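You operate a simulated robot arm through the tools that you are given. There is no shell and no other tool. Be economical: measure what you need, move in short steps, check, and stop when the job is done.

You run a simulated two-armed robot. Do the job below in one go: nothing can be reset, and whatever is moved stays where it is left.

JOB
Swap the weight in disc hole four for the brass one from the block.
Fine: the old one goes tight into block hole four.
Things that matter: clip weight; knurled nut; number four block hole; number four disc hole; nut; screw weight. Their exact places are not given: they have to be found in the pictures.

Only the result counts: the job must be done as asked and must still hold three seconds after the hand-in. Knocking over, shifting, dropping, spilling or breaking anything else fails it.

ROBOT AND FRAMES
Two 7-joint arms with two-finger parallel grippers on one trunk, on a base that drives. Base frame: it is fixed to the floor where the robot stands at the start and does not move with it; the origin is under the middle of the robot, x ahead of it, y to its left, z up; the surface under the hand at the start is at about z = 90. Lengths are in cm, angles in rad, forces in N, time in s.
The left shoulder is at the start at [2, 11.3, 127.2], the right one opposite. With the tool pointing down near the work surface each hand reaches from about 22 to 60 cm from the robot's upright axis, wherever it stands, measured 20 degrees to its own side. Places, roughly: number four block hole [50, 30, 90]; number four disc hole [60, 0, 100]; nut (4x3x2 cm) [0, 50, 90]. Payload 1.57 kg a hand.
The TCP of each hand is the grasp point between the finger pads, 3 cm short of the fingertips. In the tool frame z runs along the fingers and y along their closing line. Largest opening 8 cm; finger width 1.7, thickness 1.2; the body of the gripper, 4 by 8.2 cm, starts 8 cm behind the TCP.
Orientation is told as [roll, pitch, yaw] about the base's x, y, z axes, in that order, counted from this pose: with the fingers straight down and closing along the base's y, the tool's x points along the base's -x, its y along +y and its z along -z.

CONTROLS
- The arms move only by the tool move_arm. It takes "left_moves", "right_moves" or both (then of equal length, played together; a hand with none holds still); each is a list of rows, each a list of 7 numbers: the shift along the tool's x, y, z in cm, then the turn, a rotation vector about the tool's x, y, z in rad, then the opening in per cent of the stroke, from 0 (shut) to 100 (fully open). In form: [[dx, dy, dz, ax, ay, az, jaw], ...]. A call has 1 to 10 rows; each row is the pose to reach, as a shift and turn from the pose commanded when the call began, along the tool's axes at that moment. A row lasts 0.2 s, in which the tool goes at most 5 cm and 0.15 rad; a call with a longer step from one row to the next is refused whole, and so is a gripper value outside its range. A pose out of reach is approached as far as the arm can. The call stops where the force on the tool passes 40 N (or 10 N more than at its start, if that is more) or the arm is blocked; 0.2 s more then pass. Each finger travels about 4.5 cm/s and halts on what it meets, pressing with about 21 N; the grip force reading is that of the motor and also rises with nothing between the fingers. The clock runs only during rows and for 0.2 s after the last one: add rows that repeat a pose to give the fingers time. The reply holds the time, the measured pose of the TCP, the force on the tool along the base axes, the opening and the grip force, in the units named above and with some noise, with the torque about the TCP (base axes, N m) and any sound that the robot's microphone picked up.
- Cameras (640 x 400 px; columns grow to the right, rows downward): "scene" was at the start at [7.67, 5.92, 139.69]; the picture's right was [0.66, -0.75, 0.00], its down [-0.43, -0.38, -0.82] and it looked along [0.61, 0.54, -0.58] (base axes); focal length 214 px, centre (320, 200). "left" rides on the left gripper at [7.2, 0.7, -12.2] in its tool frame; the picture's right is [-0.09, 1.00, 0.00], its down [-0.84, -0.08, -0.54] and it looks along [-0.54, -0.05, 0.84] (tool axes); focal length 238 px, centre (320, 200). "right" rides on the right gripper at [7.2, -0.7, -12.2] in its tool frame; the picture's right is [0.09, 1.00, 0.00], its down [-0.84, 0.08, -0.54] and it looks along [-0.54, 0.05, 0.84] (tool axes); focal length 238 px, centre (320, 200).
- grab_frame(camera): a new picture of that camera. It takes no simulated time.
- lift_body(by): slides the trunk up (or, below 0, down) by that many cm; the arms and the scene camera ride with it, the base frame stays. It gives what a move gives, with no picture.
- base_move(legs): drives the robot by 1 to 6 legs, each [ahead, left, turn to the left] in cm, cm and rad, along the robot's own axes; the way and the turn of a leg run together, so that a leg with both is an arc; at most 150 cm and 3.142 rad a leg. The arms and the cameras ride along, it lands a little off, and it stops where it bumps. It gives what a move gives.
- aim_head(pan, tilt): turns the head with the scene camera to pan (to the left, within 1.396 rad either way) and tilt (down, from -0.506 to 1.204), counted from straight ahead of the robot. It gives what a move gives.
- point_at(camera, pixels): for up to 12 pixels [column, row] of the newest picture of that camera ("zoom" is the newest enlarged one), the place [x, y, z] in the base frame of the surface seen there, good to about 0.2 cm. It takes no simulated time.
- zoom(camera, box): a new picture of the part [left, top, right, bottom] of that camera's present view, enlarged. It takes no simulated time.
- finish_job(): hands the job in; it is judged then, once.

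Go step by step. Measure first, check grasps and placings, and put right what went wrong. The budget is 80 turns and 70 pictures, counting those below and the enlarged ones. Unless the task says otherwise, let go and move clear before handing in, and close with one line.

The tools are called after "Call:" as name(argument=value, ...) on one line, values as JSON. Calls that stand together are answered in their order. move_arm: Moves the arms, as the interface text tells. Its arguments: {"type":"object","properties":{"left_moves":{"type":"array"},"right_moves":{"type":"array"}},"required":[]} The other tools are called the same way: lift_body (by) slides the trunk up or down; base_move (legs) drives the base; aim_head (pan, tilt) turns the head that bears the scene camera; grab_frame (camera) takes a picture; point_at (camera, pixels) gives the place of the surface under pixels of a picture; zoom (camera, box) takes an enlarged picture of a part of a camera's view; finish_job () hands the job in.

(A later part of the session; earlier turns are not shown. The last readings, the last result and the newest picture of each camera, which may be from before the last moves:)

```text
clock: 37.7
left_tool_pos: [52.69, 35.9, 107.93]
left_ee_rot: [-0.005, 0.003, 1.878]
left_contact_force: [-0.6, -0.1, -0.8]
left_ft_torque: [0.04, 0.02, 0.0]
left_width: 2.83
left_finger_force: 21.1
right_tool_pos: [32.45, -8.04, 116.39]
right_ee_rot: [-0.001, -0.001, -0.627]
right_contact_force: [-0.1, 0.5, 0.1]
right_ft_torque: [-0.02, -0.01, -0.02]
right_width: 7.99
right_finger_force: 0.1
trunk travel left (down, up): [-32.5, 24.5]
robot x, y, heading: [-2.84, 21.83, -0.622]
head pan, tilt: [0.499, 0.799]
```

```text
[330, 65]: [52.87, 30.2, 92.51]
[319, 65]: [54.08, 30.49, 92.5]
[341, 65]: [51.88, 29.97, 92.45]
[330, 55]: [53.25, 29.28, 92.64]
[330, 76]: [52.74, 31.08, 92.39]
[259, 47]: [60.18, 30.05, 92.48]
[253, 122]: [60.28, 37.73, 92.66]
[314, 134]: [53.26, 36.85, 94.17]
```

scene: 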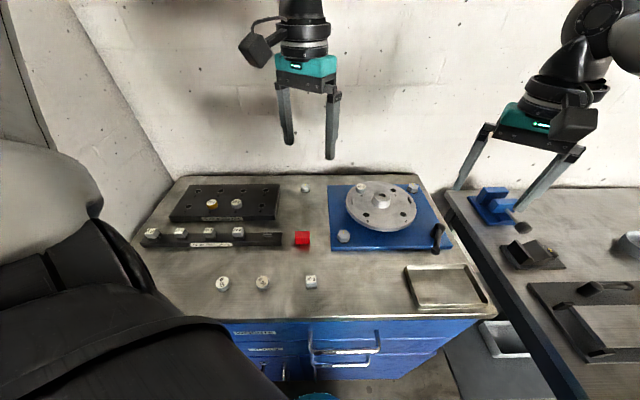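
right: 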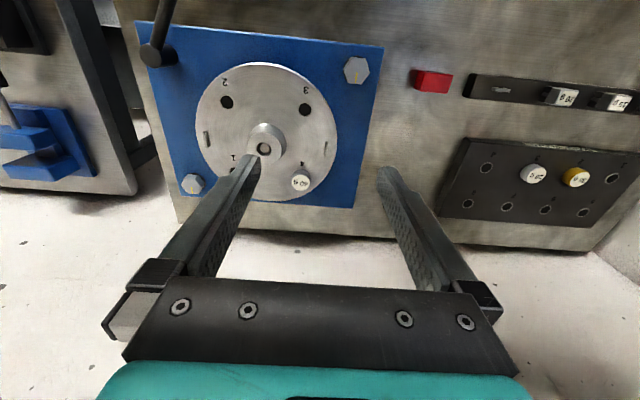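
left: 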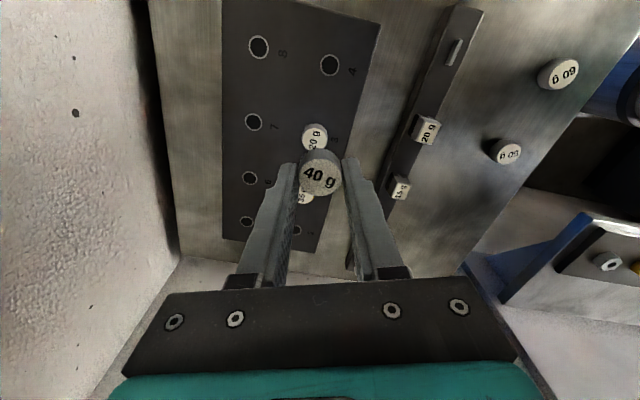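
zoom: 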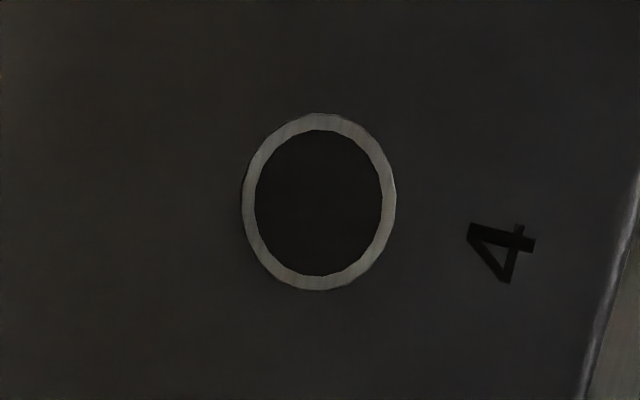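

The hole centre is about (52.9, 30.15) by both measurements. I'll move over it and stop just short of contact.

Call:
move_arm(left_moves=[[2.8, 0.8, 0, 0, 0, 0, 0], [5.56, 1.59, 1, 0, 0, 0, 0], [5.56, 1.59, 4, 0, 0, 0, 0], [5.56, 1.59, 7, 0, 0, 0, 0], [5.56, 1.59, 9.5, 0, 0, 0, 0], [5.56, 1.59, 11, 0, 0, 0, 0], [5.56, 1.59, 11, 0, 0, 0, 0]])

Call:
zoom(camera="left", box=[270, 130, 370, 200])

Call:
aim_head(pan=0.8, tilt=0.85)

Call:
grab_frame(camera="scene")

```text
clock: 39.3
left_tool_pos: [53.03, 30.12, 96.95]
left_ee_rot: [-0.005, 0.004, 1.875]
left_contact_force: [0.3, -0.2, -0.8]
left_ft_torque: [0.01, -0.01, -0.05]
left_width: 2.81
left_finger_force: 20.8
right_tool_pos: [32.51, -7.99, 116.42]
right_ee_rot: [0.0, 0.002, -0.627]
right_contact_force: [-0.3, 0.5, -0.6]
right_ft_torque: [0.0, 0.04, -0.01]
right_width: 8.0
right_finger_force: 0.0
trunk travel left (down, up): [-32.5, 24.5]
robot x, y, heading: [-3.04, 21.9, -0.62]
head pan, tilt: [0.499, 0.799]
```

```text
5.71 times, centred on (320, 165) of left
```

zoom: 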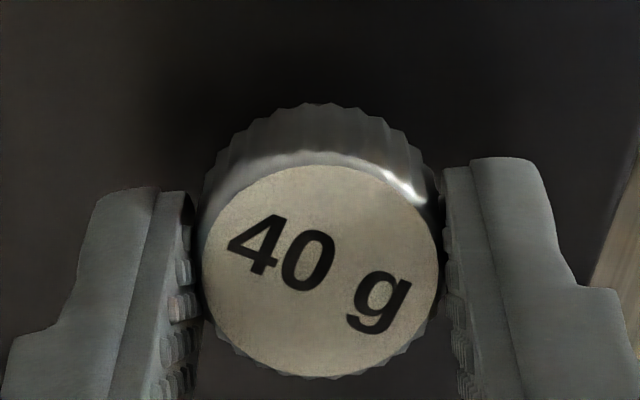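

```text
clock: 40.1
left_tool_pos: [53.03, 30.09, 97.04]
left_ee_rot: [-0.002, 0.004, 1.878]
left_contact_force: [0.8, -0.7, -0.4]
left_ft_torque: [-0.01, 0.01, 0.02]
left_width: 2.85
left_finger_force: 21.0
right_tool_pos: [32.51, -8.09, 116.26]
right_ee_rot: [0.0, 0.0, -0.627]
right_contact_force: [-0.6, -0.1, 0.3]
right_ft_torque: [-0.02, -0.01, 0.04]
right_width: 8.0
right_finger_force: 0.2
trunk travel left (down, up): [-32.5, 24.5]
robot x, y, heading: [-2.93, 21.67, -0.619]
head pan, tilt: [0.799, 0.85]
```

```text
38 pictures are left
```

scene: 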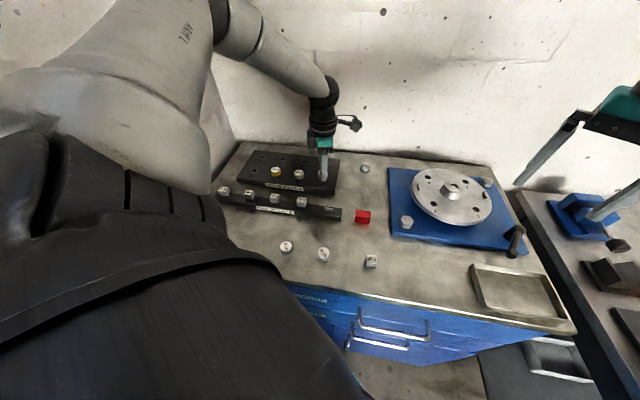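

The weight sits straight in the grip over hole 4. I'll lower it to contact gently.

Call:
move_arm(left_moves=[[0, 0, 0.4, 0, 0, 0, 0], [0, 0, 0.7, 0, 0, 0, 0], [0, 0, 0.85, 0, 0, 0, 0], [0, 0, 0.95, 0, 0, 0, 0]])

Call:
move_arm(left_moves=[[0, 0, 0.02, 0, 0, 0.15, 0], [0, 0, 0.04, 0, 0, 0.3, 0], [0, 0, 0.06, 0, 0, 0.45, 0], [0, 0, 0.08, 0, 0, 0.6, 0]])

```text
clock: 41.1
left_tool_pos: [53.03, 30.25, 96.17]
left_ee_rot: [-0.004, 0.003, 1.877]
left_contact_force: [-1.7, -2.1, 0.3]
left_ft_torque: [-0.03, 0.08, 0.01]
left_width: 2.86
left_finger_force: 20.5
right_tool_pos: [32.59, -8.09, 116.35]
right_ee_rot: [0.001, 0.0, -0.626]
right_contact_force: [0.0, 0.6, 0.5]
right_ft_torque: [0.01, 0.0, 0.0]
right_width: 7.98
right_finger_force: 0.0
trunk travel left (down, up): [-32.5, 24.5]
robot x, y, heading: [-3.09, 22.07, -0.62]
head pan, tilt: [0.799, 0.85]
```

```text
clock: 42.1
left_tool_pos: [53.21, 30.19, 96.19]
left_ee_rot: [-0.003, 0.0, 1.273]
left_contact_force: [-1.6, -2.4, -2.1]
left_ft_torque: [-0.44, 0.16, 0.03]
left_width: 2.86
left_finger_force: 20.6
right_tool_pos: [32.6, -7.96, 116.36]
right_ee_rot: [0.001, -0.001, -0.627]
right_contact_force: [-0.3, -0.4, 0.9]
right_ft_torque: [-0.01, 0.01, 0.03]
right_width: 8.0
right_finger_force: 0.1
trunk travel left (down, up): [-32.5, 24.5]
robot x, y, heading: [-3.32, 21.44, -0.622]
head pan, tilt: [0.799, 0.85]
```

There are hints that the thread is engaging: about 2 N downward pull and some resistance. I'll keep turning clockwise, following it down.

Call:
move_arm(left_moves=[[0, 0, 0.015, 0, 0, 0.15, 0], [0, 0, 0.03, 0, 0, 0.3, 0], [0, 0, 0.045, 0, 0, 0.45, 0], [0, 0, 0.06, 0, 0, 0.6, 0], [0, 0, 0.075, 0, 0, 0.75, 0], [0, 0, 0.09, 0, 0, 0.9, 0], [0, 0, 0.105, 0, 0, 1.05, 0], [0, 0, 0.12, 0, 0, 1.2, 0], [0, 0, 0.135, 0, 0, 1.35, 0], [0, 0, 0.15, 0, 0, 1.5, 0]])

Call:
zoom(camera="left", box=[270, 130, 370, 200])

```text
clock: 44.3
left_tool_pos: [53.23, 30.13, 95.85]
left_ee_rot: [-0.001, -0.005, -0.226]
left_contact_force: [1.2, -3.8, 1.8]
left_ft_torque: [-0.08, 0.3, 0.03]
left_width: 2.84
left_finger_force: 20.9
right_tool_pos: [32.53, -8.09, 116.34]
right_ee_rot: [0.0, 0.0, -0.627]
right_contact_force: [0.2, 0.4, -0.1]
right_ft_torque: [-0.04, -0.01, -0.02]
right_width: 7.97
right_finger_force: 0.0
trunk travel left (down, up): [-32.5, 24.5]
robot x, y, heading: [-3.12, 21.65, -0.618]
head pan, tilt: [0.799, 0.85]
```

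```text
5.71 times, centred on (320, 165) of left
```

zoom: 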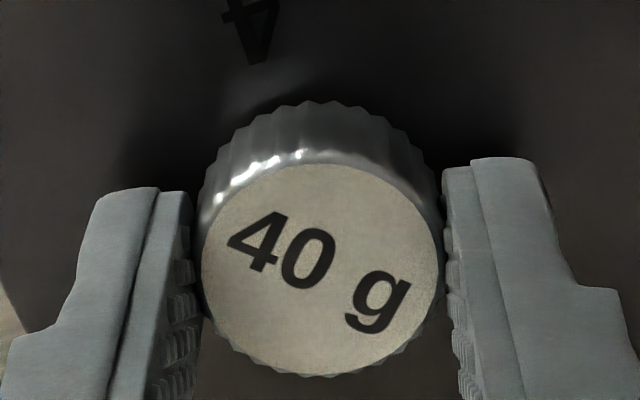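

The weight is going down with the turn, with the TCP now at 95.85. I'll re-grip slightly higher so the fingertips don't hit the block, and keep turning.

Call:
move_arm(left_moves=[[0, 0, 0, 0, 0, 0, 45], [0, 0, 0, 0, 0, 0, 45], [0, 0, -0.15, 0, 0, 0, 45], [0, 0, -0.3, 0, 0, 0, 45], [0, 0, -0.3, 0, 0, 0, 20], [0, 0, -0.3, 0, 0, 0, 0], [0, 0, -0.3, 0, 0, 0, 0]])

Call:
zoom(camera="left", box=[270, 130, 370, 200])

Call:
move_arm(left_moves=[[0, 0, 0.015, 0, 0, 0.15, 0], [0, 0, 0.03, 0, 0, 0.3, 0], [0, 0, 0.045, 0, 0, 0.45, 0], [0, 0, 0.06, 0, 0, 0.6, 0], [0, 0, 0.075, 0, 0, 0.75, 0], [0, 0, 0.09, 0, 0, 0.9, 0], [0, 0, 0.105, 0, 0, 1.05, 0], [0, 0, 0.12, 0, 0, 1.2, 0], [0, 0, 0.135, 0, 0, 1.35, 0], [0, 0, 0.15, 0, 0, 1.5, 0]])

Call:
zoom(camera="left", box=[270, 130, 370, 200])

Call:
point_at(camera="zoom", pixels=[[322, 270], [240, 270], [400, 270]])

```text
clock: 45.9
left_tool_pos: [53.13, 30.12, 96.19]
left_ee_rot: [0.0, -0.003, -0.222]
left_contact_force: [-0.1, 1.1, 0.1]
left_ft_torque: [0.01, 0.04, -0.02]
left_width: 2.85
left_finger_force: 21.2
right_tool_pos: [32.58, -8.07, 116.35]
right_ee_rot: [0.001, -0.001, -0.626]
right_contact_force: [-0.6, -0.1, 0.0]
right_ft_torque: [0.0, 0.03, 0.0]
right_width: 7.99
right_finger_force: 0.1
trunk travel left (down, up): [-32.5, 24.5]
robot x, y, heading: [-3.01, 21.57, -0.618]
head pan, tilt: [0.799, 0.85]
```

```text
5.71 times, centred on (320, 165) of left
```

zoom: 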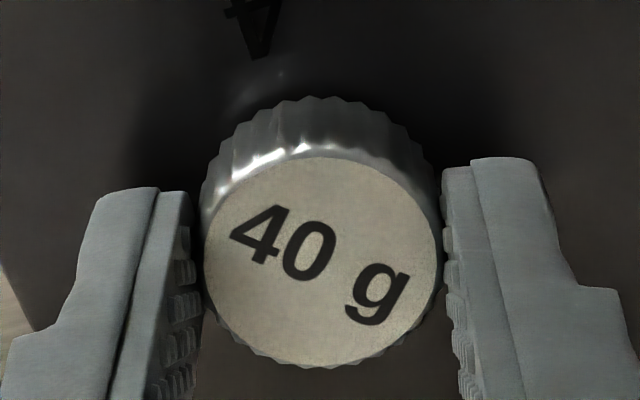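

```text
clock: 48.1
left_tool_pos: [53.15, 30.29, 96.02]
left_ee_rot: [0.006, -0.002, -1.727]
left_contact_force: [1.6, -1.9, -2.3]
left_ft_torque: [-0.29, 0.05, -0.01]
left_width: 2.84
left_finger_force: 21.1
right_tool_pos: [32.47, -8.1, 116.34]
right_ee_rot: [-0.002, -0.001, -0.625]
right_contact_force: [0.2, -0.6, 0.0]
right_ft_torque: [0.01, -0.02, -0.04]
right_width: 7.99
right_finger_force: 0.1
trunk travel left (down, up): [-32.5, 24.5]
robot x, y, heading: [-2.71, 21.27, -0.619]
head pan, tilt: [0.799, 0.85]
```

```text
5.71 times, centred on (320, 165) of left
```

zoom: 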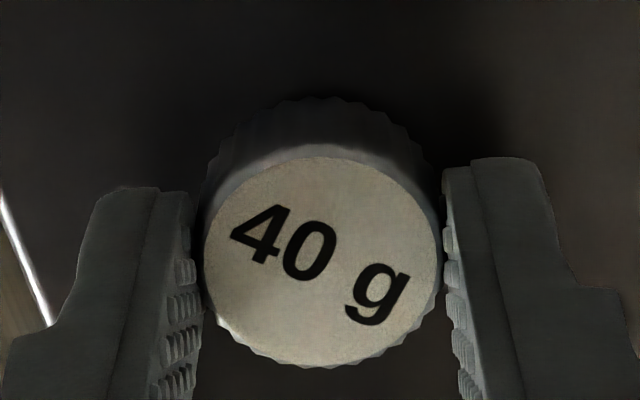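

```text
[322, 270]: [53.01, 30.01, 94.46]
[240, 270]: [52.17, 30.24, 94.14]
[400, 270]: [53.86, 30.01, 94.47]
```

The top is at about 94.35 and the seated height should be about 94.1, so a bit more turning is needed. I'll continue towards the wrist limit.

Call:
move_arm(left_moves=[[0, 0, 0.015, 0, 0, 0.15, 0], [0, 0, 0.03, 0, 0, 0.3, 0], [0, 0, 0.045, 0, 0, 0.45, 0], [0, 0, 0.06, 0, 0, 0.6, 0], [0, 0, 0.075, 0, 0, 0.75, 0], [0, 0, 0.09, 0, 0, 0.9, 0], [0, 0, 0.1, 0, 0, 1.05, 0]])

Call:
zoom(camera="left", box=[270, 130, 370, 200])

Call:
point_at(camera="zoom", pixels=[[322, 270], [280, 300], [360, 230], [322, 330]])

```text
clock: 49.7
left_tool_pos: [53.07, 30.18, 95.91]
left_ee_rot: [0.003, 0.004, -2.777]
left_contact_force: [1.6, -5.7, 1.1]
left_ft_torque: [-0.26, 0.13, 0.01]
left_width: 2.85
left_finger_force: 21.7
right_tool_pos: [32.52, -8.14, 116.26]
right_ee_rot: [-0.001, 0.001, -0.626]
right_contact_force: [0.3, 0.2, -0.4]
right_ft_torque: [0.0, -0.01, -0.01]
right_width: 8.01
right_finger_force: 0.0
trunk travel left (down, up): [-32.5, 24.5]
robot x, y, heading: [-3.2, 21.74, -0.621]
head pan, tilt: [0.799, 0.85]
```

```text
5.71 times, centred on (320, 165) of left
```

zoom: 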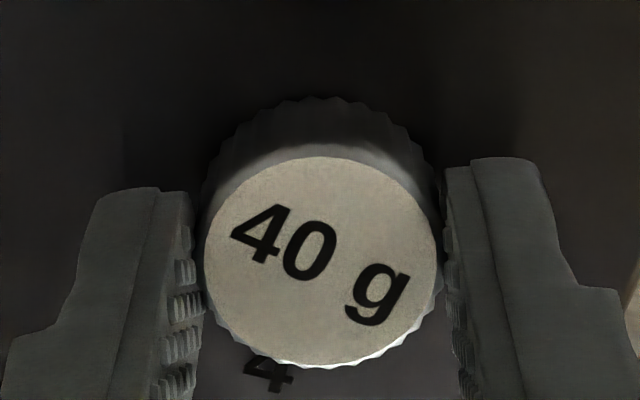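

```text
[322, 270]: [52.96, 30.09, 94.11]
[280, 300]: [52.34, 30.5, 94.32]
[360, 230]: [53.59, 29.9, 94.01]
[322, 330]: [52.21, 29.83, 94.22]
```

The top is at about 94.15, nearly seated, but the torque shows it isn't tight yet. I'll release, rewind the wrist, re-grip and tighten.

Call:
move_arm(left_moves=[[0, 0, 0, 0, 0, 0, 55], [0, 0, 0, 0, 0, 0, 55], [0, 0, 0, 0, 0, -0.15, 55], [0, 0, 0, 0, 0, -0.3, 55], [0, 0, 0, 0, 0, -0.45, 55], [0, 0, 0, 0, 0, -0.6, 55], [0, 0, 0, 0, 0, -0.75, 55], [0, 0, 0, 0, 0, -0.9, 55], [0, 0, 0, 0, 0, -1.05, 55], [0, 0, 0, 0, 0, -1.2, 55]])

Call:
move_arm(left_moves=[[0, 0, 0, 0, 0, -0.15, 55], [0, 0, 0, 0, 0, -0.3, 55], [0, 0, 0, 0, 0, -0.45, 55], [0, 0, 0, 0, 0, -0.6, 55], [0, 0, 0, 0, 0, -0.75, 55], [0, 0, 0, 0, 0, -0.9, 55], [0, 0, 0, 0, 0, -1.05, 55], [0, 0, 0, 0, 0, -1.2, 55], [0, 0, 0, 0, 0, -1.35, 55], [0, 0, 0, 0, 0, -1.5, 55]])

Call:
move_arm(left_moves=[[0, 0, 0, 0, 0, 0, 20], [0, 0, 0, 0, 0, 0, 0], [0, 0, 0, 0, 0, 0, 0]])

Call:
move_arm(left_moves=[[0, 0, 0.01, 0, 0, 0.15, 0], [0, 0, 0.02, 0, 0, 0.3, 0], [0, 0, 0.03, 0, 0, 0.45, 0], [0, 0, 0.04, 0, 0, 0.6, 0], [0, 0, 0.05, 0, 0, 0.75, 0], [0, 0, 0.05, 0, 0, 0.9, 0], [0, 0, 0.05, 0, 0, 1.05, 0], [0, 0, 0.05, 0, 0, 1.2, 0]])

Call:
zoom(camera="left", box=[270, 130, 370, 200])

Call:
point_at(camera="zoom", pixels=[[322, 270], [280, 300], [360, 230], [322, 330]])

```text
clock: 51.9
left_tool_pos: [53.07, 30.45, 95.98]
left_ee_rot: [0.003, -0.001, -1.571]
left_contact_force: [0.2, -0.4, 0.3]
left_ft_torque: [-0.01, -0.01, 0.02]
left_width: 4.4
left_finger_force: 0.1
right_tool_pos: [32.57, -8.12, 116.32]
right_ee_rot: [0.0, -0.001, -0.626]
right_contact_force: [-0.2, 0.0, -0.2]
right_ft_torque: [0.04, -0.03, -0.01]
right_width: 8.01
right_finger_force: 0.0
trunk travel left (down, up): [-32.5, 24.5]
robot x, y, heading: [-2.91, 21.97, -0.623]
head pan, tilt: [0.799, 0.85]
```

```text
clock: 54.1
left_tool_pos: [52.86, 30.15, 95.92]
left_ee_rot: [-0.001, -0.004, -0.07]
left_contact_force: [-0.1, -0.5, 1.1]
left_ft_torque: [-0.02, -0.01, -0.01]
left_width: 4.41
left_finger_force: 0.0
right_tool_pos: [32.52, -8.08, 116.3]
right_ee_rot: [0.0, 0.001, -0.628]
right_contact_force: [0.6, 0.2, 0.7]
right_ft_torque: [0.01, 0.05, 0.01]
right_width: 8.01
right_finger_force: 0.0
trunk travel left (down, up): [-32.5, 24.5]
robot x, y, heading: [-2.95, 22.01, -0.62]
head pan, tilt: [0.799, 0.85]
```

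```text
clock: 54.9
left_tool_pos: [52.91, 30.2, 95.79]
left_ee_rot: [-0.004, -0.003, -0.074]
left_contact_force: [0.6, -1.4, 0.7]
left_ft_torque: [0.1, -0.01, 0.04]
left_width: 2.82
left_finger_force: 20.8
right_tool_pos: [32.54, -8.03, 116.35]
right_ee_rot: [0.0, 0.0, -0.627]
right_contact_force: [0.4, 0.8, -0.9]
right_ft_torque: [-0.01, 0.02, -0.01]
right_width: 8.01
right_finger_force: 0.0
trunk travel left (down, up): [-32.5, 24.5]
robot x, y, heading: [-2.7, 21.92, -0.619]
head pan, tilt: [0.799, 0.85]
```

```text
clock: 56.7
left_tool_pos: [53.16, 30.15, 95.85]
left_ee_rot: [0.003, -0.003, -1.275]
left_contact_force: [1.5, 1.2, -1.5]
left_ft_torque: [-0.01, -0.03, 0.31]
left_width: 2.85
left_finger_force: 20.1
right_tool_pos: [32.59, -7.96, 116.27]
right_ee_rot: [-0.001, -0.001, -0.626]
right_contact_force: [-0.2, 0.9, 0.1]
right_ft_torque: [-0.01, -0.04, 0.01]
right_width: 8.02
right_finger_force: 0.0
trunk travel left (down, up): [-32.5, 24.5]
robot x, y, heading: [-3.23, 21.97, -0.621]
head pan, tilt: [0.799, 0.85]
```

```text
5.71 times, centred on (320, 165) of left
```

zoom: 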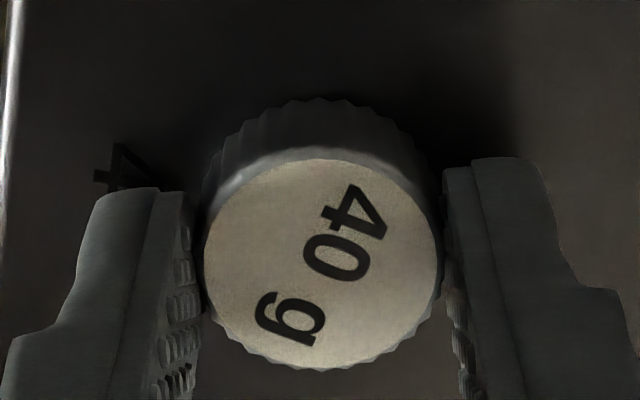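

```text
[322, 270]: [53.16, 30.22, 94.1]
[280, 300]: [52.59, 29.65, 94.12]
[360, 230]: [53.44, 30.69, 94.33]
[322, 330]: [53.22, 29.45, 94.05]
```

The resisting torque has risen to 0.31 N·m and the label moved only about 0.15 rad more before the fingers slipped on it, so the 40 g weight is tight and seated at 94.1. I'll release, lift, and shift the base 5 cm towards the brass weight.

Call:
move_arm(left_moves=[[0, 0, 0, 0, 0, 0, 55], [0, 0, 0, 0, 0, 0, 60], [0, 0, -2, 0, 0, 0, 60], [0, 0, -6, 0, 0, 0.15, 60], [0, 0, -9, 0, 0, 0.3, 60], [0, 0, -11, 0, 0, 0.45, 60], [0, 0, -11, 0, 0, 0.6, 60], [0, 0, -11, 0, 0, 0.75, 60], [0, 0, -11, 0, 0, 0.9, 60], [0, 0, -11, 0, 0, 1.05, 60]])

Call:
base_move(legs=[[-2.9, 4.07, 0]])

Call:
grab_frame(camera="left")

```text
clock: 58.9
left_tool_pos: [52.92, 30.3, 106.83]
left_ee_rot: [0.002, 0.002, -2.324]
left_contact_force: [-0.5, -0.3, -1.0]
left_ft_torque: [0.0, -0.03, 0.0]
left_width: 4.79
left_finger_force: 0.2
right_tool_pos: [32.6, -7.97, 116.28]
right_ee_rot: [0.0, -0.001, -0.626]
right_contact_force: [-1.2, 0.4, 0.2]
right_ft_torque: [0.0, -0.02, -0.03]
right_width: 8.01
right_finger_force: 0.0
trunk travel left (down, up): [-32.5, 24.5]
robot x, y, heading: [-2.94, 21.68, -0.618]
head pan, tilt: [0.799, 0.85]
```

```text
clock: 59.8
left_tool_pos: [53.1, 35.39, 106.8]
left_ee_rot: [0.005, 0.0, -2.326]
left_contact_force: [-0.2, 0.6, -0.8]
left_ft_torque: [0.01, 0.01, -0.01]
left_width: 4.79
left_finger_force: 0.0
right_tool_pos: [32.61, -3.04, 116.29]
right_ee_rot: [-0.002, -0.001, -0.625]
right_contact_force: [0.0, -0.2, 1.5]
right_ft_torque: [-0.09, 0.02, -0.01]
right_width: 7.98
right_finger_force: 0.2
trunk travel left (down, up): [-32.5, 24.5]
robot x, y, heading: [-3.22, 26.73, -0.622]
head pan, tilt: [0.799, 0.85]
```

```text
32 pictures are left
```

left: 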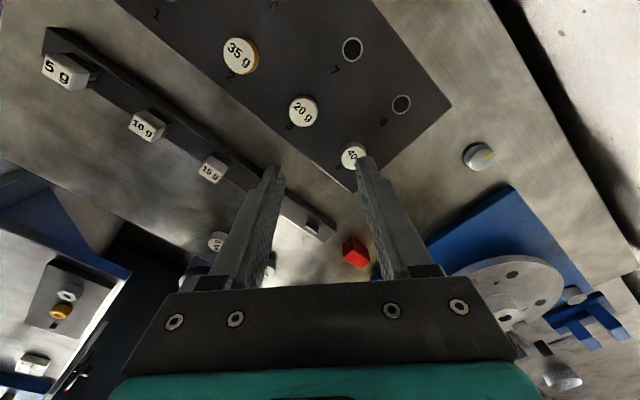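

The 40 g weight is in hole 4 and the brass weight shows at (240,56). I'll measure it.

Call:
point_at(camera="left", pixels=[[239, 54], [225, 52], [252, 58], [236, 66], [243, 43], [303, 110], [352, 155]])

Call:
zoom(camera="left", box=[200, 20, 440, 200])

```text
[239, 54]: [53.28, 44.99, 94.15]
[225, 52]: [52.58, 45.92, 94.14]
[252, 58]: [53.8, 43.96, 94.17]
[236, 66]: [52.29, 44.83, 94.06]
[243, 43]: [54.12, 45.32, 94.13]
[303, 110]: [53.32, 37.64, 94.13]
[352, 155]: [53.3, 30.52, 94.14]
```

```text
2.22 times, centred on (320, 110) of left
```

zoom: 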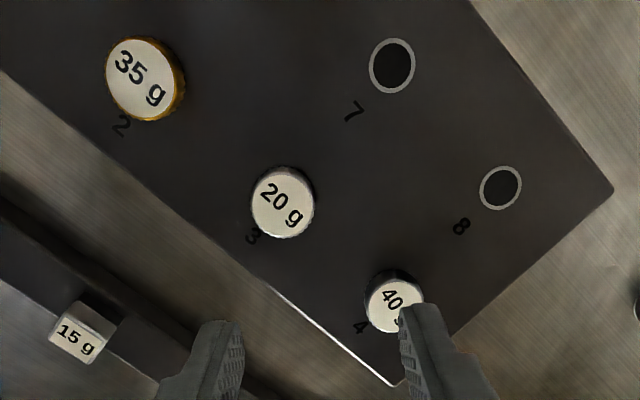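

The 40 g weight's top (94.14) is level with the seated 20 g one, and the brass weight's centre is about (53.25, 45.0). I'll move above it.

Call:
move_arm(left_moves=[[2.4, -2.2, 0, 0, 0, 0.1, 60], [4.8, -4.4, 0, 0, 0, 0.2, 60], [7.1, -6.5, 0, 0, 0, 0.3, 60], [7.1, -6.5, 2, 0, 0, 0.4, 60], [7.1, -6.5, 5, 0, 0, 0.4, 60], [7.1, -6.5, 7, 0, 0, 0.4, 60], [7.1, -6.5, 7, 0, 0, 0.4, 60]])

Call:
zoom(camera="left", box=[240, 120, 400, 220])

Call:
point_at(camera="left", pixels=[[320, 165], [320, 160]])

```text
clock: 61.4
left_tool_pos: [53.32, 44.85, 100.13]
left_ee_rot: [0.003, 0.003, -2.724]
left_contact_force: [0.5, 0.5, -1.1]
left_ft_torque: [-0.01, 0.01, -0.05]
left_width: 4.83
left_finger_force: 0.1
right_tool_pos: [32.46, -3.03, 116.31]
right_ee_rot: [0.001, -0.001, -0.628]
right_contact_force: [0.6, 0.1, -0.1]
right_ft_torque: [-0.01, 0.0, 0.0]
right_width: 8.04
right_finger_force: 0.1
trunk travel left (down, up): [-32.5, 24.5]
robot x, y, heading: [-2.94, 26.72, -0.622]
head pan, tilt: [0.799, 0.85]
```

```text
4.00 times, centred on (320, 170) of left
```

zoom: 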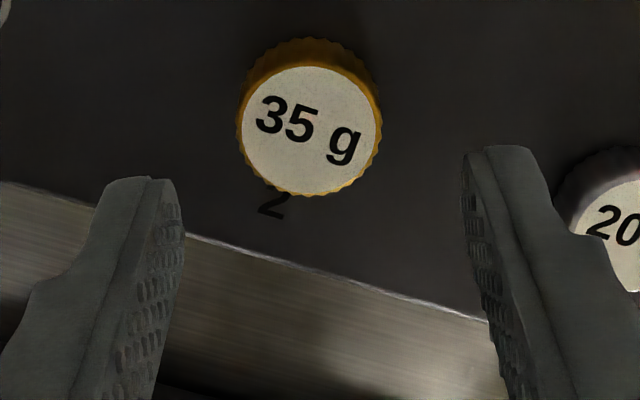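

```text
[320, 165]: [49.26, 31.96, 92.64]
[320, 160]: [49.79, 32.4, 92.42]
```

The brass top at (318,152) is within 0.15 cm of centre. I'll make a small correction, go down, grip, and unscrew 1.5 rad.

Call:
move_arm(left_moves=[[0.12, -0.1, 1.5, 0, 0, 0, 60], [0.12, -0.1, 3, 0, 0, 0, 60], [0.12, -0.1, 4.0, 0, 0, 0, 60], [0.12, -0.1, 4.3, 0, 0, 0, 60], [0.12, -0.1, 4.3, 0, 0, 0, 30], [0.12, -0.1, 4.3, 0, 0, 0, 0], [0.12, -0.1, 4.3, 0, 0, 0, 0], [0.12, -0.1, 4.3, 0, 0, 0, 0]])

Call:
zoom(camera="left", box=[270, 130, 370, 200])

Call:
move_arm(left_moves=[[0, 0, -0.015, 0, 0, -0.15, 0], [0, 0, -0.03, 0, 0, -0.3, 0], [0, 0, -0.045, 0, 0, -0.45, 0], [0, 0, -0.06, 0, 0, -0.6, 0], [0, 0, -0.075, 0, 0, -0.75, 0], [0, 0, -0.09, 0, 0, -0.9, 0], [0, 0, -0.105, 0, 0, -1.05, 0], [0, 0, -0.12, 0, 0, -1.2, 0], [0, 0, -0.135, 0, 0, -1.35, 0], [0, 0, -0.15, 0, 0, -1.5, 0]])

Call:
zoom(camera="left", box=[270, 130, 370, 200])

```text
clock: 63.2
left_tool_pos: [53.15, 45.06, 95.5]
left_ee_rot: [0.002, 0.004, -2.724]
left_contact_force: [-0.3, 1.8, 0.6]
left_ft_torque: [0.21, 0.07, 0.05]
left_width: 2.82
left_finger_force: 20.7
right_tool_pos: [32.63, -3.02, 116.37]
right_ee_rot: [-0.001, -0.001, -0.627]
right_contact_force: [-0.5, 0.2, 0.4]
right_ft_torque: [0.02, -0.03, -0.01]
right_width: 8.01
right_finger_force: 0.0
trunk travel left (down, up): [-32.5, 24.5]
robot x, y, heading: [-3.23, 26.5, -0.621]
head pan, tilt: [0.799, 0.85]
```

```text
5.71 times, centred on (320, 165) of left
```

zoom: 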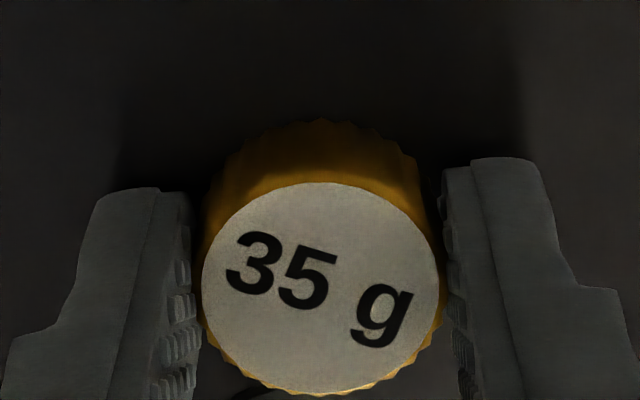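

```text
clock: 65.4
left_tool_pos: [53.19, 45.09, 95.65]
left_ee_rot: [0.001, 0.0, -1.222]
left_contact_force: [-10.4, 4.5, -5.9]
left_ft_torque: [0.22, 0.38, -0.04]
left_width: 2.84
left_finger_force: 20.9
right_tool_pos: [32.46, -3.04, 116.46]
right_ee_rot: [0.002, 0.001, -0.627]
right_contact_force: [0.3, -0.1, -0.6]
right_ft_torque: [-0.02, -0.01, -0.01]
right_width: 8.0
right_finger_force: 0.2
trunk travel left (down, up): [-32.5, 24.5]
robot x, y, heading: [-3.1, 26.75, -0.625]
head pan, tilt: [0.799, 0.85]
```

```text
5.71 times, centred on (320, 165) of left
```

zoom: 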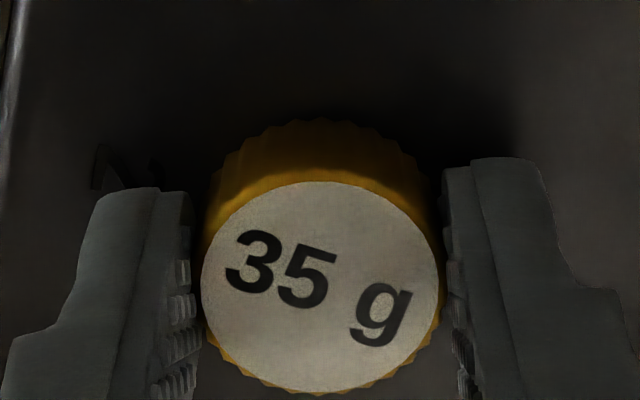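

The brass weight turns with the fingers. I'll ease the side force and continue unscrewing with a slower lift.

Call:
move_arm(left_moves=[[0.05, -0.05, 0.03, 0, 0, -0.1, 0], [0.08, -0.08, 0.02, 0, 0, -0.25, 0], [0.08, -0.08, 0.01, 0, 0, -0.4, 0], [0.08, -0.08, 0, 0, 0, -0.55, 0], [0.08, -0.08, -0.01, 0, 0, -0.7, 0], [0.08, -0.08, -0.02, 0, 0, -0.85, 0], [0.08, -0.08, -0.03, 0, 0, -1.0, 0], [0.08, -0.08, -0.04, 0, 0, -1.15, 0], [0.08, -0.08, -0.05, 0, 0, -1.3, 0], [0.08, -0.08, -0.06, 0, 0, -1.45, 0]])

Call:
move_arm(left_moves=[[0, 0, -0.02, 0, 0, -0.15, 0], [0, 0, -0.03, 0, 0, -0.3, 0], [0, 0, -0.04, 0, 0, -0.45, 0], [0, 0, -0.05, 0, 0, -0.6, 0], [0, 0, -0.06, 0, 0, -0.75, 0], [0, 0, -0.07, 0, 0, -0.9, 0], [0, 0, -0.08, 0, 0, -1.05, 0], [0, 0, -0.09, 0, 0, -1.2, 0]])

Call:
zoom(camera="left", box=[270, 130, 370, 200])

Call:
point_at(camera="zoom", pixels=[[322, 270], [280, 300], [360, 250], [322, 330]])

```text
clock: 67.6
left_tool_pos: [53.06, 44.96, 95.82]
left_ee_rot: [-0.003, -0.005, 0.229]
left_contact_force: [-10.0, 0.3, -2.6]
left_ft_torque: [0.14, 0.49, 0.02]
left_width: 2.85
left_finger_force: 21.3
right_tool_pos: [32.53, -3.1, 116.32]
right_ee_rot: [0.0, -0.001, -0.626]
right_contact_force: [0.0, -0.7, 0.6]
right_ft_torque: [0.0, -0.01, 0.01]
right_width: 8.01
right_finger_force: 0.0
trunk travel left (down, up): [-32.5, 24.5]
robot x, y, heading: [-2.93, 26.68, -0.622]
head pan, tilt: [0.799, 0.85]
```

```text
clock: 69.4
left_tool_pos: [53.04, 45.01, 95.91]
left_ee_rot: [-0.008, 0.0, 1.429]
left_contact_force: [-4.3, -0.2, 4.2]
left_ft_torque: [0.32, 0.23, -0.03]
left_width: 2.84
left_finger_force: 21.4
right_tool_pos: [32.51, -3.11, 116.46]
right_ee_rot: [0.001, 0.0, -0.626]
right_contact_force: [0.1, -0.9, -0.6]
right_ft_torque: [-0.02, -0.04, -0.03]
right_width: 8.0
right_finger_force: 0.0
trunk travel left (down, up): [-32.5, 24.5]
robot x, y, heading: [-3.36, 26.52, -0.621]
head pan, tilt: [0.799, 0.85]
```

```text
5.71 times, centred on (320, 165) of left
```

zoom: 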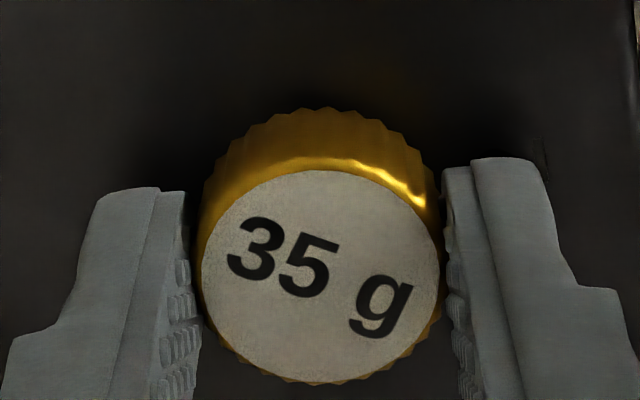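

```text
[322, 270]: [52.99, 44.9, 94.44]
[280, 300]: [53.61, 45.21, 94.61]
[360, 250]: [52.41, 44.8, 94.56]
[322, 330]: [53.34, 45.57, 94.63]
```

The top is up to about 94.56 and still rising. I'll turn a bit more and then test with a gentle lift.

Call:
move_arm(left_moves=[[0, 0, -0.02, 0, 0, -0.15, 0], [0, 0, -0.04, 0, 0, -0.3, 0], [0, 0, -0.06, 0, 0, -0.45, 0], [0, 0, -0.07, 0, 0, -0.55, 0]])

Call:
move_arm(left_moves=[[0, 0, -0.06, 0, 0, 0, 0], [0, 0, -0.12, 0, 0, 0, 0]])

```text
clock: 70.4
left_tool_pos: [53.14, 45.03, 95.98]
left_ee_rot: [-0.005, 0.004, 1.978]
left_contact_force: [-2.1, 2.9, 7.7]
left_ft_torque: [0.26, 0.3, -0.01]
left_width: 2.86
left_finger_force: 20.9
right_tool_pos: [32.5, -3.04, 116.36]
right_ee_rot: [-0.001, 0.0, -0.628]
right_contact_force: [0.0, 0.4, -0.3]
right_ft_torque: [-0.01, 0.03, 0.0]
right_width: 8.0
right_finger_force: 0.0
trunk travel left (down, up): [-32.5, 24.5]
robot x, y, heading: [-2.42, 26.76, -0.619]
head pan, tilt: [0.799, 0.85]
```

```text
clock: 71.0
left_tool_pos: [53.24, 44.98, 95.97]
left_ee_rot: [-0.003, 0.002, 1.976]
left_contact_force: [-0.4, -1.6, -2.8]
left_ft_torque: [0.0, 0.13, 0.03]
left_width: 2.82
left_finger_force: 20.8
right_tool_pos: [32.59, -3.1, 116.41]
right_ee_rot: [0.001, 0.0, -0.628]
right_contact_force: [0.2, -0.2, 0.7]
right_ft_torque: [0.01, -0.01, 0.01]
right_width: 8.0
right_finger_force: 0.1
trunk travel left (down, up): [-32.5, 24.5]
robot x, y, heading: [-2.86, 26.13, -0.621]
head pan, tilt: [0.799, 0.85]
```

It still pulls slightly (−2.8 N), so a last bit of thread remains. I'll release, rewind about 1.2 rad, re-grip and finish unscrewing.

Call:
move_arm(left_moves=[[0, 0, 0, 0, 0, 0, 50], [0, 0, 0, 0, 0, 0, 50], [0, 0, 0, 0, 0, 0.15, 50], [0, 0, 0, 0, 0, 0.3, 50], [0, 0, 0, 0, 0, 0.45, 50], [0, 0, 0, 0, 0, 0.6, 50], [0, 0, 0, 0, 0, 0.75, 50], [0, 0, 0, 0, 0, 0.9, 50], [0, 0, 0, 0, 0, 1.05, 50], [0, 0, 0, 0, 0, 1.2, 50]])

Call:
zoom(camera="left", box=[270, 130, 370, 200])

Call:
move_arm(left_moves=[[0, 0, 0, 0, 0, 0, 20], [0, 0, 0, 0, 0, 0, 0], [0, 0, 0, 0, 0, 0, 0]])

Call:
move_arm(left_moves=[[0, 0, -0.01, 0, 0, -0.15, 0], [0, 0, -0.03, 0, 0, -0.3, 0], [0, 0, -0.05, 0, 0, -0.45, 0], [0, 0, -0.06, 0, 0, -0.6, 0], [0, 0, -0.07, 0, 0, -0.75, 0], [0, 0, -0.08, 0, 0, -0.9, 0], [0, 0, -0.09, 0, 0, -1.05, 0]])

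Call:
move_arm(left_moves=[[0, 0, -0.06, 0, 0, 0, 0], [0, 0, -0.12, 0, 0, 0, 0]])

Call:
zoom(camera="left", box=[270, 130, 370, 200])

Call:
point_at(camera="zoom", pixels=[[322, 270], [280, 300], [360, 250], [322, 330]])

```text
clock: 73.2
left_tool_pos: [53.19, 44.99, 96.04]
left_ee_rot: [-0.002, -0.003, 0.773]
left_contact_force: [0.6, 0.1, 0.0]
left_ft_torque: [0.01, 0.0, 0.0]
left_width: 4.01
left_finger_force: 0.1
right_tool_pos: [32.5, -3.07, 116.41]
right_ee_rot: [-0.001, -0.001, -0.628]
right_contact_force: [0.4, 0.5, -1.2]
right_ft_torque: [-0.01, 0.02, 0.02]
right_width: 8.0
right_finger_force: 0.0
trunk travel left (down, up): [-32.5, 24.5]
robot x, y, heading: [-2.71, 26.81, -0.619]
head pan, tilt: [0.799, 0.85]
```

```text
5.71 times, centred on (320, 165) of left
```

zoom: 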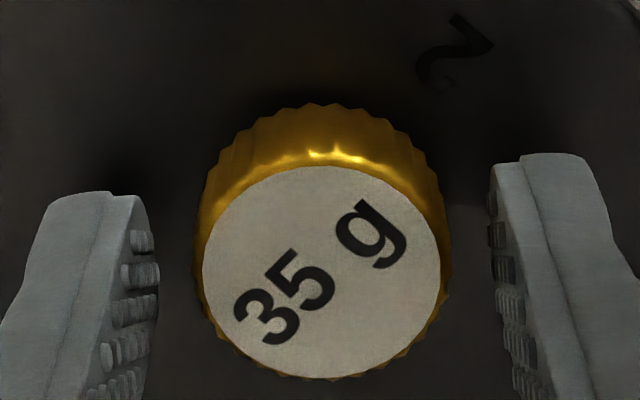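

```text
clock: 74.0
left_tool_pos: [53.22, 44.96, 95.91]
left_ee_rot: [-0.005, -0.001, 0.776]
left_contact_force: [-0.4, -0.4, -0.1]
left_ft_torque: [0.14, 0.09, -0.01]
left_width: 2.83
left_finger_force: 21.7
right_tool_pos: [32.57, -3.13, 116.38]
right_ee_rot: [0.001, 0.001, -0.627]
right_contact_force: [-0.3, -0.7, 0.1]
right_ft_torque: [0.0, 0.0, -0.04]
right_width: 8.0
right_finger_force: 0.1
trunk travel left (down, up): [-32.5, 24.5]
robot x, y, heading: [-2.64, 26.76, -0.622]
head pan, tilt: [0.799, 0.85]
```

```text
clock: 75.6
left_tool_pos: [53.13, 44.97, 96.09]
left_ee_rot: [-0.003, 0.006, 1.827]
left_contact_force: [-0.3, -0.4, 0.2]
left_ft_torque: [0.01, -0.02, -0.02]
left_width: 2.84
left_finger_force: 21.2
right_tool_pos: [32.58, -3.06, 116.32]
right_ee_rot: [0.0, 0.0, -0.627]
right_contact_force: [0.2, 0.0, -0.6]
right_ft_torque: [0.02, 0.01, 0.01]
right_width: 8.01
right_finger_force: 0.2
trunk travel left (down, up): [-32.5, 24.5]
robot x, y, heading: [-2.96, 26.63, -0.621]
head pan, tilt: [0.799, 0.85]
```

```text
clock: 76.2
left_tool_pos: [53.12, 44.91, 96.29]
left_ee_rot: [-0.004, 0.003, 1.826]
left_contact_force: [-0.3, 0.3, -0.3]
left_ft_torque: [-0.01, -0.01, 0.03]
left_width: 2.85
left_finger_force: 21.0
right_tool_pos: [32.56, -3.09, 116.34]
right_ee_rot: [0.001, -0.001, -0.627]
right_contact_force: [-0.8, 0.0, 0.3]
right_ft_torque: [-0.01, -0.05, -0.06]
right_width: 7.99
right_finger_force: 0.1
trunk travel left (down, up): [-32.5, 24.5]
robot x, y, heading: [-3.15, 26.59, -0.622]
head pan, tilt: [0.799, 0.85]
```

```text
5.71 times, centred on (320, 165) of left
```

zoom: 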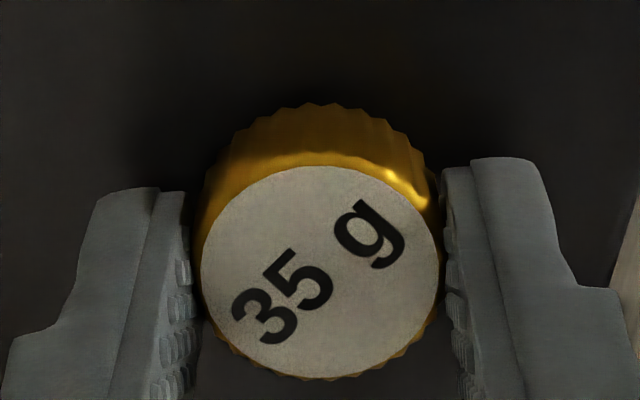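

```text
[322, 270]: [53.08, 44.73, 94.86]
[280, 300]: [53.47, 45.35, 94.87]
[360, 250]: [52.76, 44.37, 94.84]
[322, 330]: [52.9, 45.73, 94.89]
```

The brass weight is free (no force, top at 94.87). I'll lift it and drive back to the disc stance.

Call:
move_arm(left_moves=[[0, 0, -1, 0, 0, 0, 0], [0, 0, -4, 0, 0, 0, 0], [0, 0, -8, 0, 0, 0, 0], [0, 0, -12, 0, 0, 0, 0], [0, 0, -13, 0, 0, 0, 0]])

Call:
base_move(legs=[[13.6, -19.05, 0], [2.03, 1.45, 0]])

Call:
grab_frame(camera="left")

```text
clock: 77.4
left_tool_pos: [53.0, 45.07, 109.37]
left_ee_rot: [-0.002, 0.005, 1.825]
left_contact_force: [0.5, -0.8, -0.1]
left_ft_torque: [0.0, 0.02, -0.03]
left_width: 2.83
left_finger_force: 21.4
right_tool_pos: [32.51, -3.13, 116.34]
right_ee_rot: [0.0, 0.0, -0.627]
right_contact_force: [0.3, 0.0, -0.9]
right_ft_torque: [0.0, 0.0, -0.03]
right_width: 7.99
right_finger_force: 0.1
trunk travel left (down, up): [-32.5, 24.5]
robot x, y, heading: [-3.01, 26.69, -0.622]
head pan, tilt: [0.799, 0.85]
```

```text
clock: 79.6
left_tool_pos: [55.33, 21.82, 109.18]
left_ee_rot: [-0.001, 0.001, 1.828]
left_contact_force: [0.3, 0.9, -0.1]
left_ft_torque: [0.02, 0.03, 0.05]
left_width: 2.85
left_finger_force: 20.6
right_tool_pos: [35.14, -26.56, 116.22]
right_ee_rot: [-0.001, 0.001, -0.626]
right_contact_force: [0.3, -0.8, -0.5]
right_ft_torque: [0.0, 0.01, 0.01]
right_width: 8.01
right_finger_force: 0.1
trunk travel left (down, up): [-32.5, 24.5]
robot x, y, heading: [-0.93, 3.62, -0.624]
head pan, tilt: [0.799, 0.85]
```

```text
24 pictures are left
```

left: 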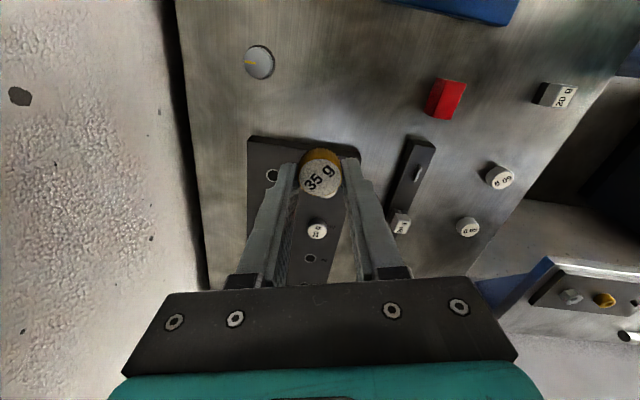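

I'm back at the disc stance with the brass weight held. I'll nudge the base slightly forward for reach and bring the hand near disc hole 4, with the hole in view.

Call:
base_move(legs=[[0.5, 0.35, 0]])

Call:
move_arm(left_moves=[[4, 1.2, 0, 0, 0, 0, 0], [8, 2.4, 0, 0, 0, 0, 0], [12, 3.7, 0, 0, 0, 0, 0], [15.8, 4.9, 0, 0, 0, 0, 0], [15.8, 4.9, 0, 0, 0, 0, 0]])

Call:
grab_frame(camera="left")

```text
clock: 80.3
left_tool_pos: [55.78, 21.82, 109.34]
left_ee_rot: [-0.003, 0.003, 1.828]
left_contact_force: [-0.7, -1.0, -1.1]
left_ft_torque: [0.02, 0.06, 0.01]
left_width: 2.84
left_finger_force: 20.8
right_tool_pos: [35.37, -26.47, 116.29]
right_ee_rot: [0.0, 0.0, -0.625]
right_contact_force: [-0.6, -0.6, 0.6]
right_ft_torque: [0.02, 0.04, -0.02]
right_width: 8.01
right_finger_force: 0.0
trunk travel left (down, up): [-32.5, 24.5]
robot x, y, heading: [0.07, 3.31, -0.617]
head pan, tilt: [0.799, 0.85]
```

```text
clock: 81.5
left_tool_pos: [54.93, 5.16, 109.17]
left_ee_rot: [-0.004, 0.003, 1.829]
left_contact_force: [-0.1, -0.1, -0.8]
left_ft_torque: [0.0, 0.02, 0.02]
left_width: 2.84
left_finger_force: 20.7
right_tool_pos: [35.44, -26.47, 116.34]
right_ee_rot: [0.001, -0.001, -0.624]
right_contact_force: [-0.3, 0.0, -0.3]
right_ft_torque: [-0.02, 0.03, -0.03]
right_width: 8.02
right_finger_force: 0.0
trunk travel left (down, up): [-32.5, 24.5]
robot x, y, heading: [-0.0, 3.06, -0.62]
head pan, tilt: [0.799, 0.85]
```

```text
23 pictures are left
```

left: 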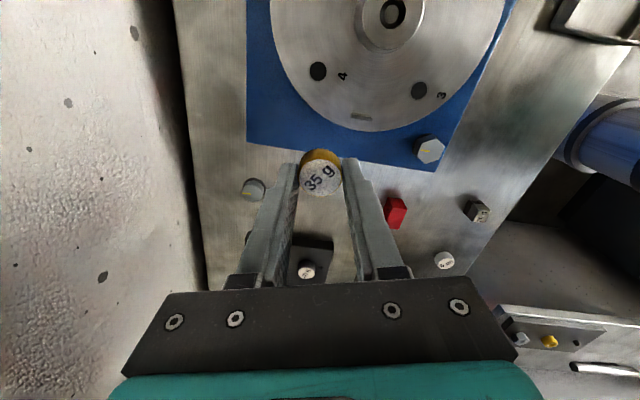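

Disc hole 4 is at (318,71). I'll zoom in to refine its position.

Call:
zoom(camera="left", box=[278, 46, 358, 96])

Call:
point_at(camera="left", pixels=[[318, 71], [307, 71], [329, 71], [318, 60], [318, 82]])

```text
8.00 times, centred on (318, 71) of left
```

zoom: 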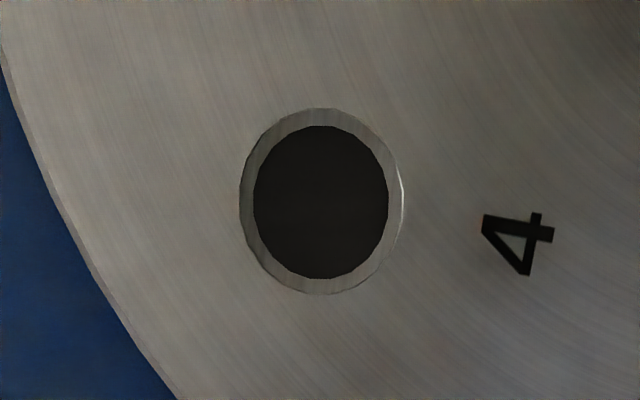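

```text
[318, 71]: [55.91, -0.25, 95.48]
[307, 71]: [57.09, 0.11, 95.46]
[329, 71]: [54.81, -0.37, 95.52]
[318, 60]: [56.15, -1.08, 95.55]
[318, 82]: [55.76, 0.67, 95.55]
```

The hole is 5.3 cm ahead in tool x by both methods. I'll move over it and lower to first contact.

Call:
move_arm(left_moves=[[2.7, 0.2, 0, 0, 0, 0, 0], [5.33, 0.36, 0.5, 0, 0, 0, 0], [5.33, 0.36, 3.5, 0, 0, 0, 0], [5.33, 0.36, 6.5, 0, 0, 0, 0], [5.33, 0.36, 8.7, 0, 0, 0, 0], [5.33, 0.36, 9.4, 0, 0, 0, 0], [5.33, 0.36, 9.4, 0, 0, 0, 0]])

Call:
move_arm(left_moves=[[0, 0, 0.3, 0, 0, 0, 0], [0, 0, 0.5, 0, 0, 0, 0], [0, 0, 0.65, 0, 0, 0, 0]])

Call:
grab_frame(camera="left")

```text
clock: 83.1
left_tool_pos: [56.12, 0.14, 99.97]
left_ee_rot: [-0.005, 0.005, 1.829]
left_contact_force: [0.1, 0.0, -0.3]
left_ft_torque: [-0.02, -0.01, 0.0]
left_width: 2.84
left_finger_force: 21.5
right_tool_pos: [35.49, -26.49, 116.34]
right_ee_rot: [0.001, 0.0, -0.626]
right_contact_force: [0.4, -0.5, -0.4]
right_ft_torque: [0.0, 0.02, 0.01]
right_width: 7.97
right_finger_force: 0.1
trunk travel left (down, up): [-32.5, 24.5]
robot x, y, heading: [0.12, 2.95, -0.619]
head pan, tilt: [0.799, 0.85]
```

```text
clock: 83.9
left_tool_pos: [56.14, -0.03, 99.18]
left_ee_rot: [-0.003, 0.003, 1.829]
left_contact_force: [-0.5, 0.3, -1.3]
left_ft_torque: [-0.02, -0.02, -0.01]
left_width: 2.83
left_finger_force: 21.2
right_tool_pos: [35.46, -26.53, 116.27]
right_ee_rot: [-0.001, 0.001, -0.625]
right_contact_force: [0.4, 0.4, 0.8]
right_ft_torque: [0.0, 0.03, -0.03]
right_width: 7.98
right_finger_force: 0.1
trunk travel left (down, up): [-32.5, 24.5]
robot x, y, heading: [-0.02, 2.66, -0.617]
head pan, tilt: [0.799, 0.85]
```

```text
21 pictures are left
```

left: 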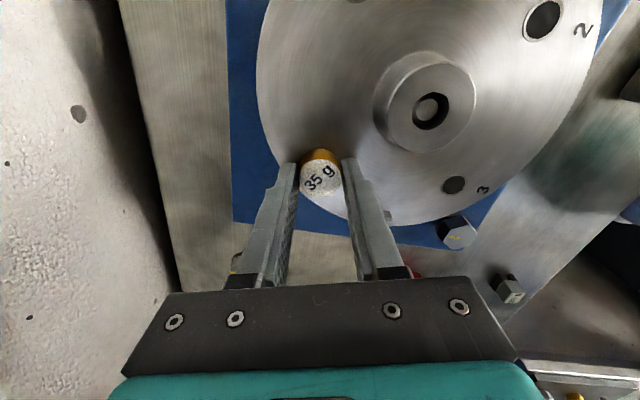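

There's no contact force yet. I'll shift about 0.1 cm towards −x (the earlier forces suggested it), press lightly and start turning clockwise.

Call:
move_arm(left_moves=[[0, 0.1, 0.05, 0, 0, 0, 0], [0, 0.1, 0.1, 0, 0, 0.15, 0], [0, 0.1, 0.12, 0, 0, 0.3, 0], [0, 0.1, 0.14, 0, 0, 0.45, 0], [0, 0.1, 0.16, 0, 0, 0.6, 0]])

Call:
move_arm(left_moves=[[0, 0, 0.015, 0, 0, 0.15, 0], [0, 0, 0.03, 0, 0, 0.3, 0], [0, 0, 0.045, 0, 0, 0.45, 0], [0, 0, 0.06, 0, 0, 0.6, 0], [0, 0, 0.075, 0, 0, 0.75, 0]])

```text
clock: 85.1
left_tool_pos: [56.11, -0.1, 99.04]
left_ee_rot: [-0.006, 0.001, 1.228]
left_contact_force: [0.5, -0.5, 0.6]
left_ft_torque: [0.03, 0.19, -0.02]
left_width: 2.83
left_finger_force: 20.2
right_tool_pos: [35.43, -26.41, 116.2]
right_ee_rot: [-0.001, 0.0, -0.624]
right_contact_force: [-0.3, 0.3, 0.1]
right_ft_torque: [0.0, 0.0, 0.0]
right_width: 8.01
right_finger_force: 0.0
trunk travel left (down, up): [-32.5, 24.5]
robot x, y, heading: [-0.06, 3.07, -0.619]
head pan, tilt: [0.799, 0.85]
```

```text
clock: 86.3
left_tool_pos: [55.97, -0.03, 98.92]
left_ee_rot: [-0.006, -0.004, 0.476]
left_contact_force: [4.5, -1.5, 0.1]
left_ft_torque: [-0.08, 0.32, 0.0]
left_width: 2.85
left_finger_force: 21.1
right_tool_pos: [35.48, -26.5, 116.32]
right_ee_rot: [-0.001, 0.0, -0.625]
right_contact_force: [0.4, -0.6, 0.9]
right_ft_torque: [0.02, -0.03, -0.01]
right_width: 7.97
right_finger_force: 0.1
trunk travel left (down, up): [-32.5, 24.5]
robot x, y, heading: [-0.27, 3.65, -0.62]
head pan, tilt: [0.799, 0.85]
```

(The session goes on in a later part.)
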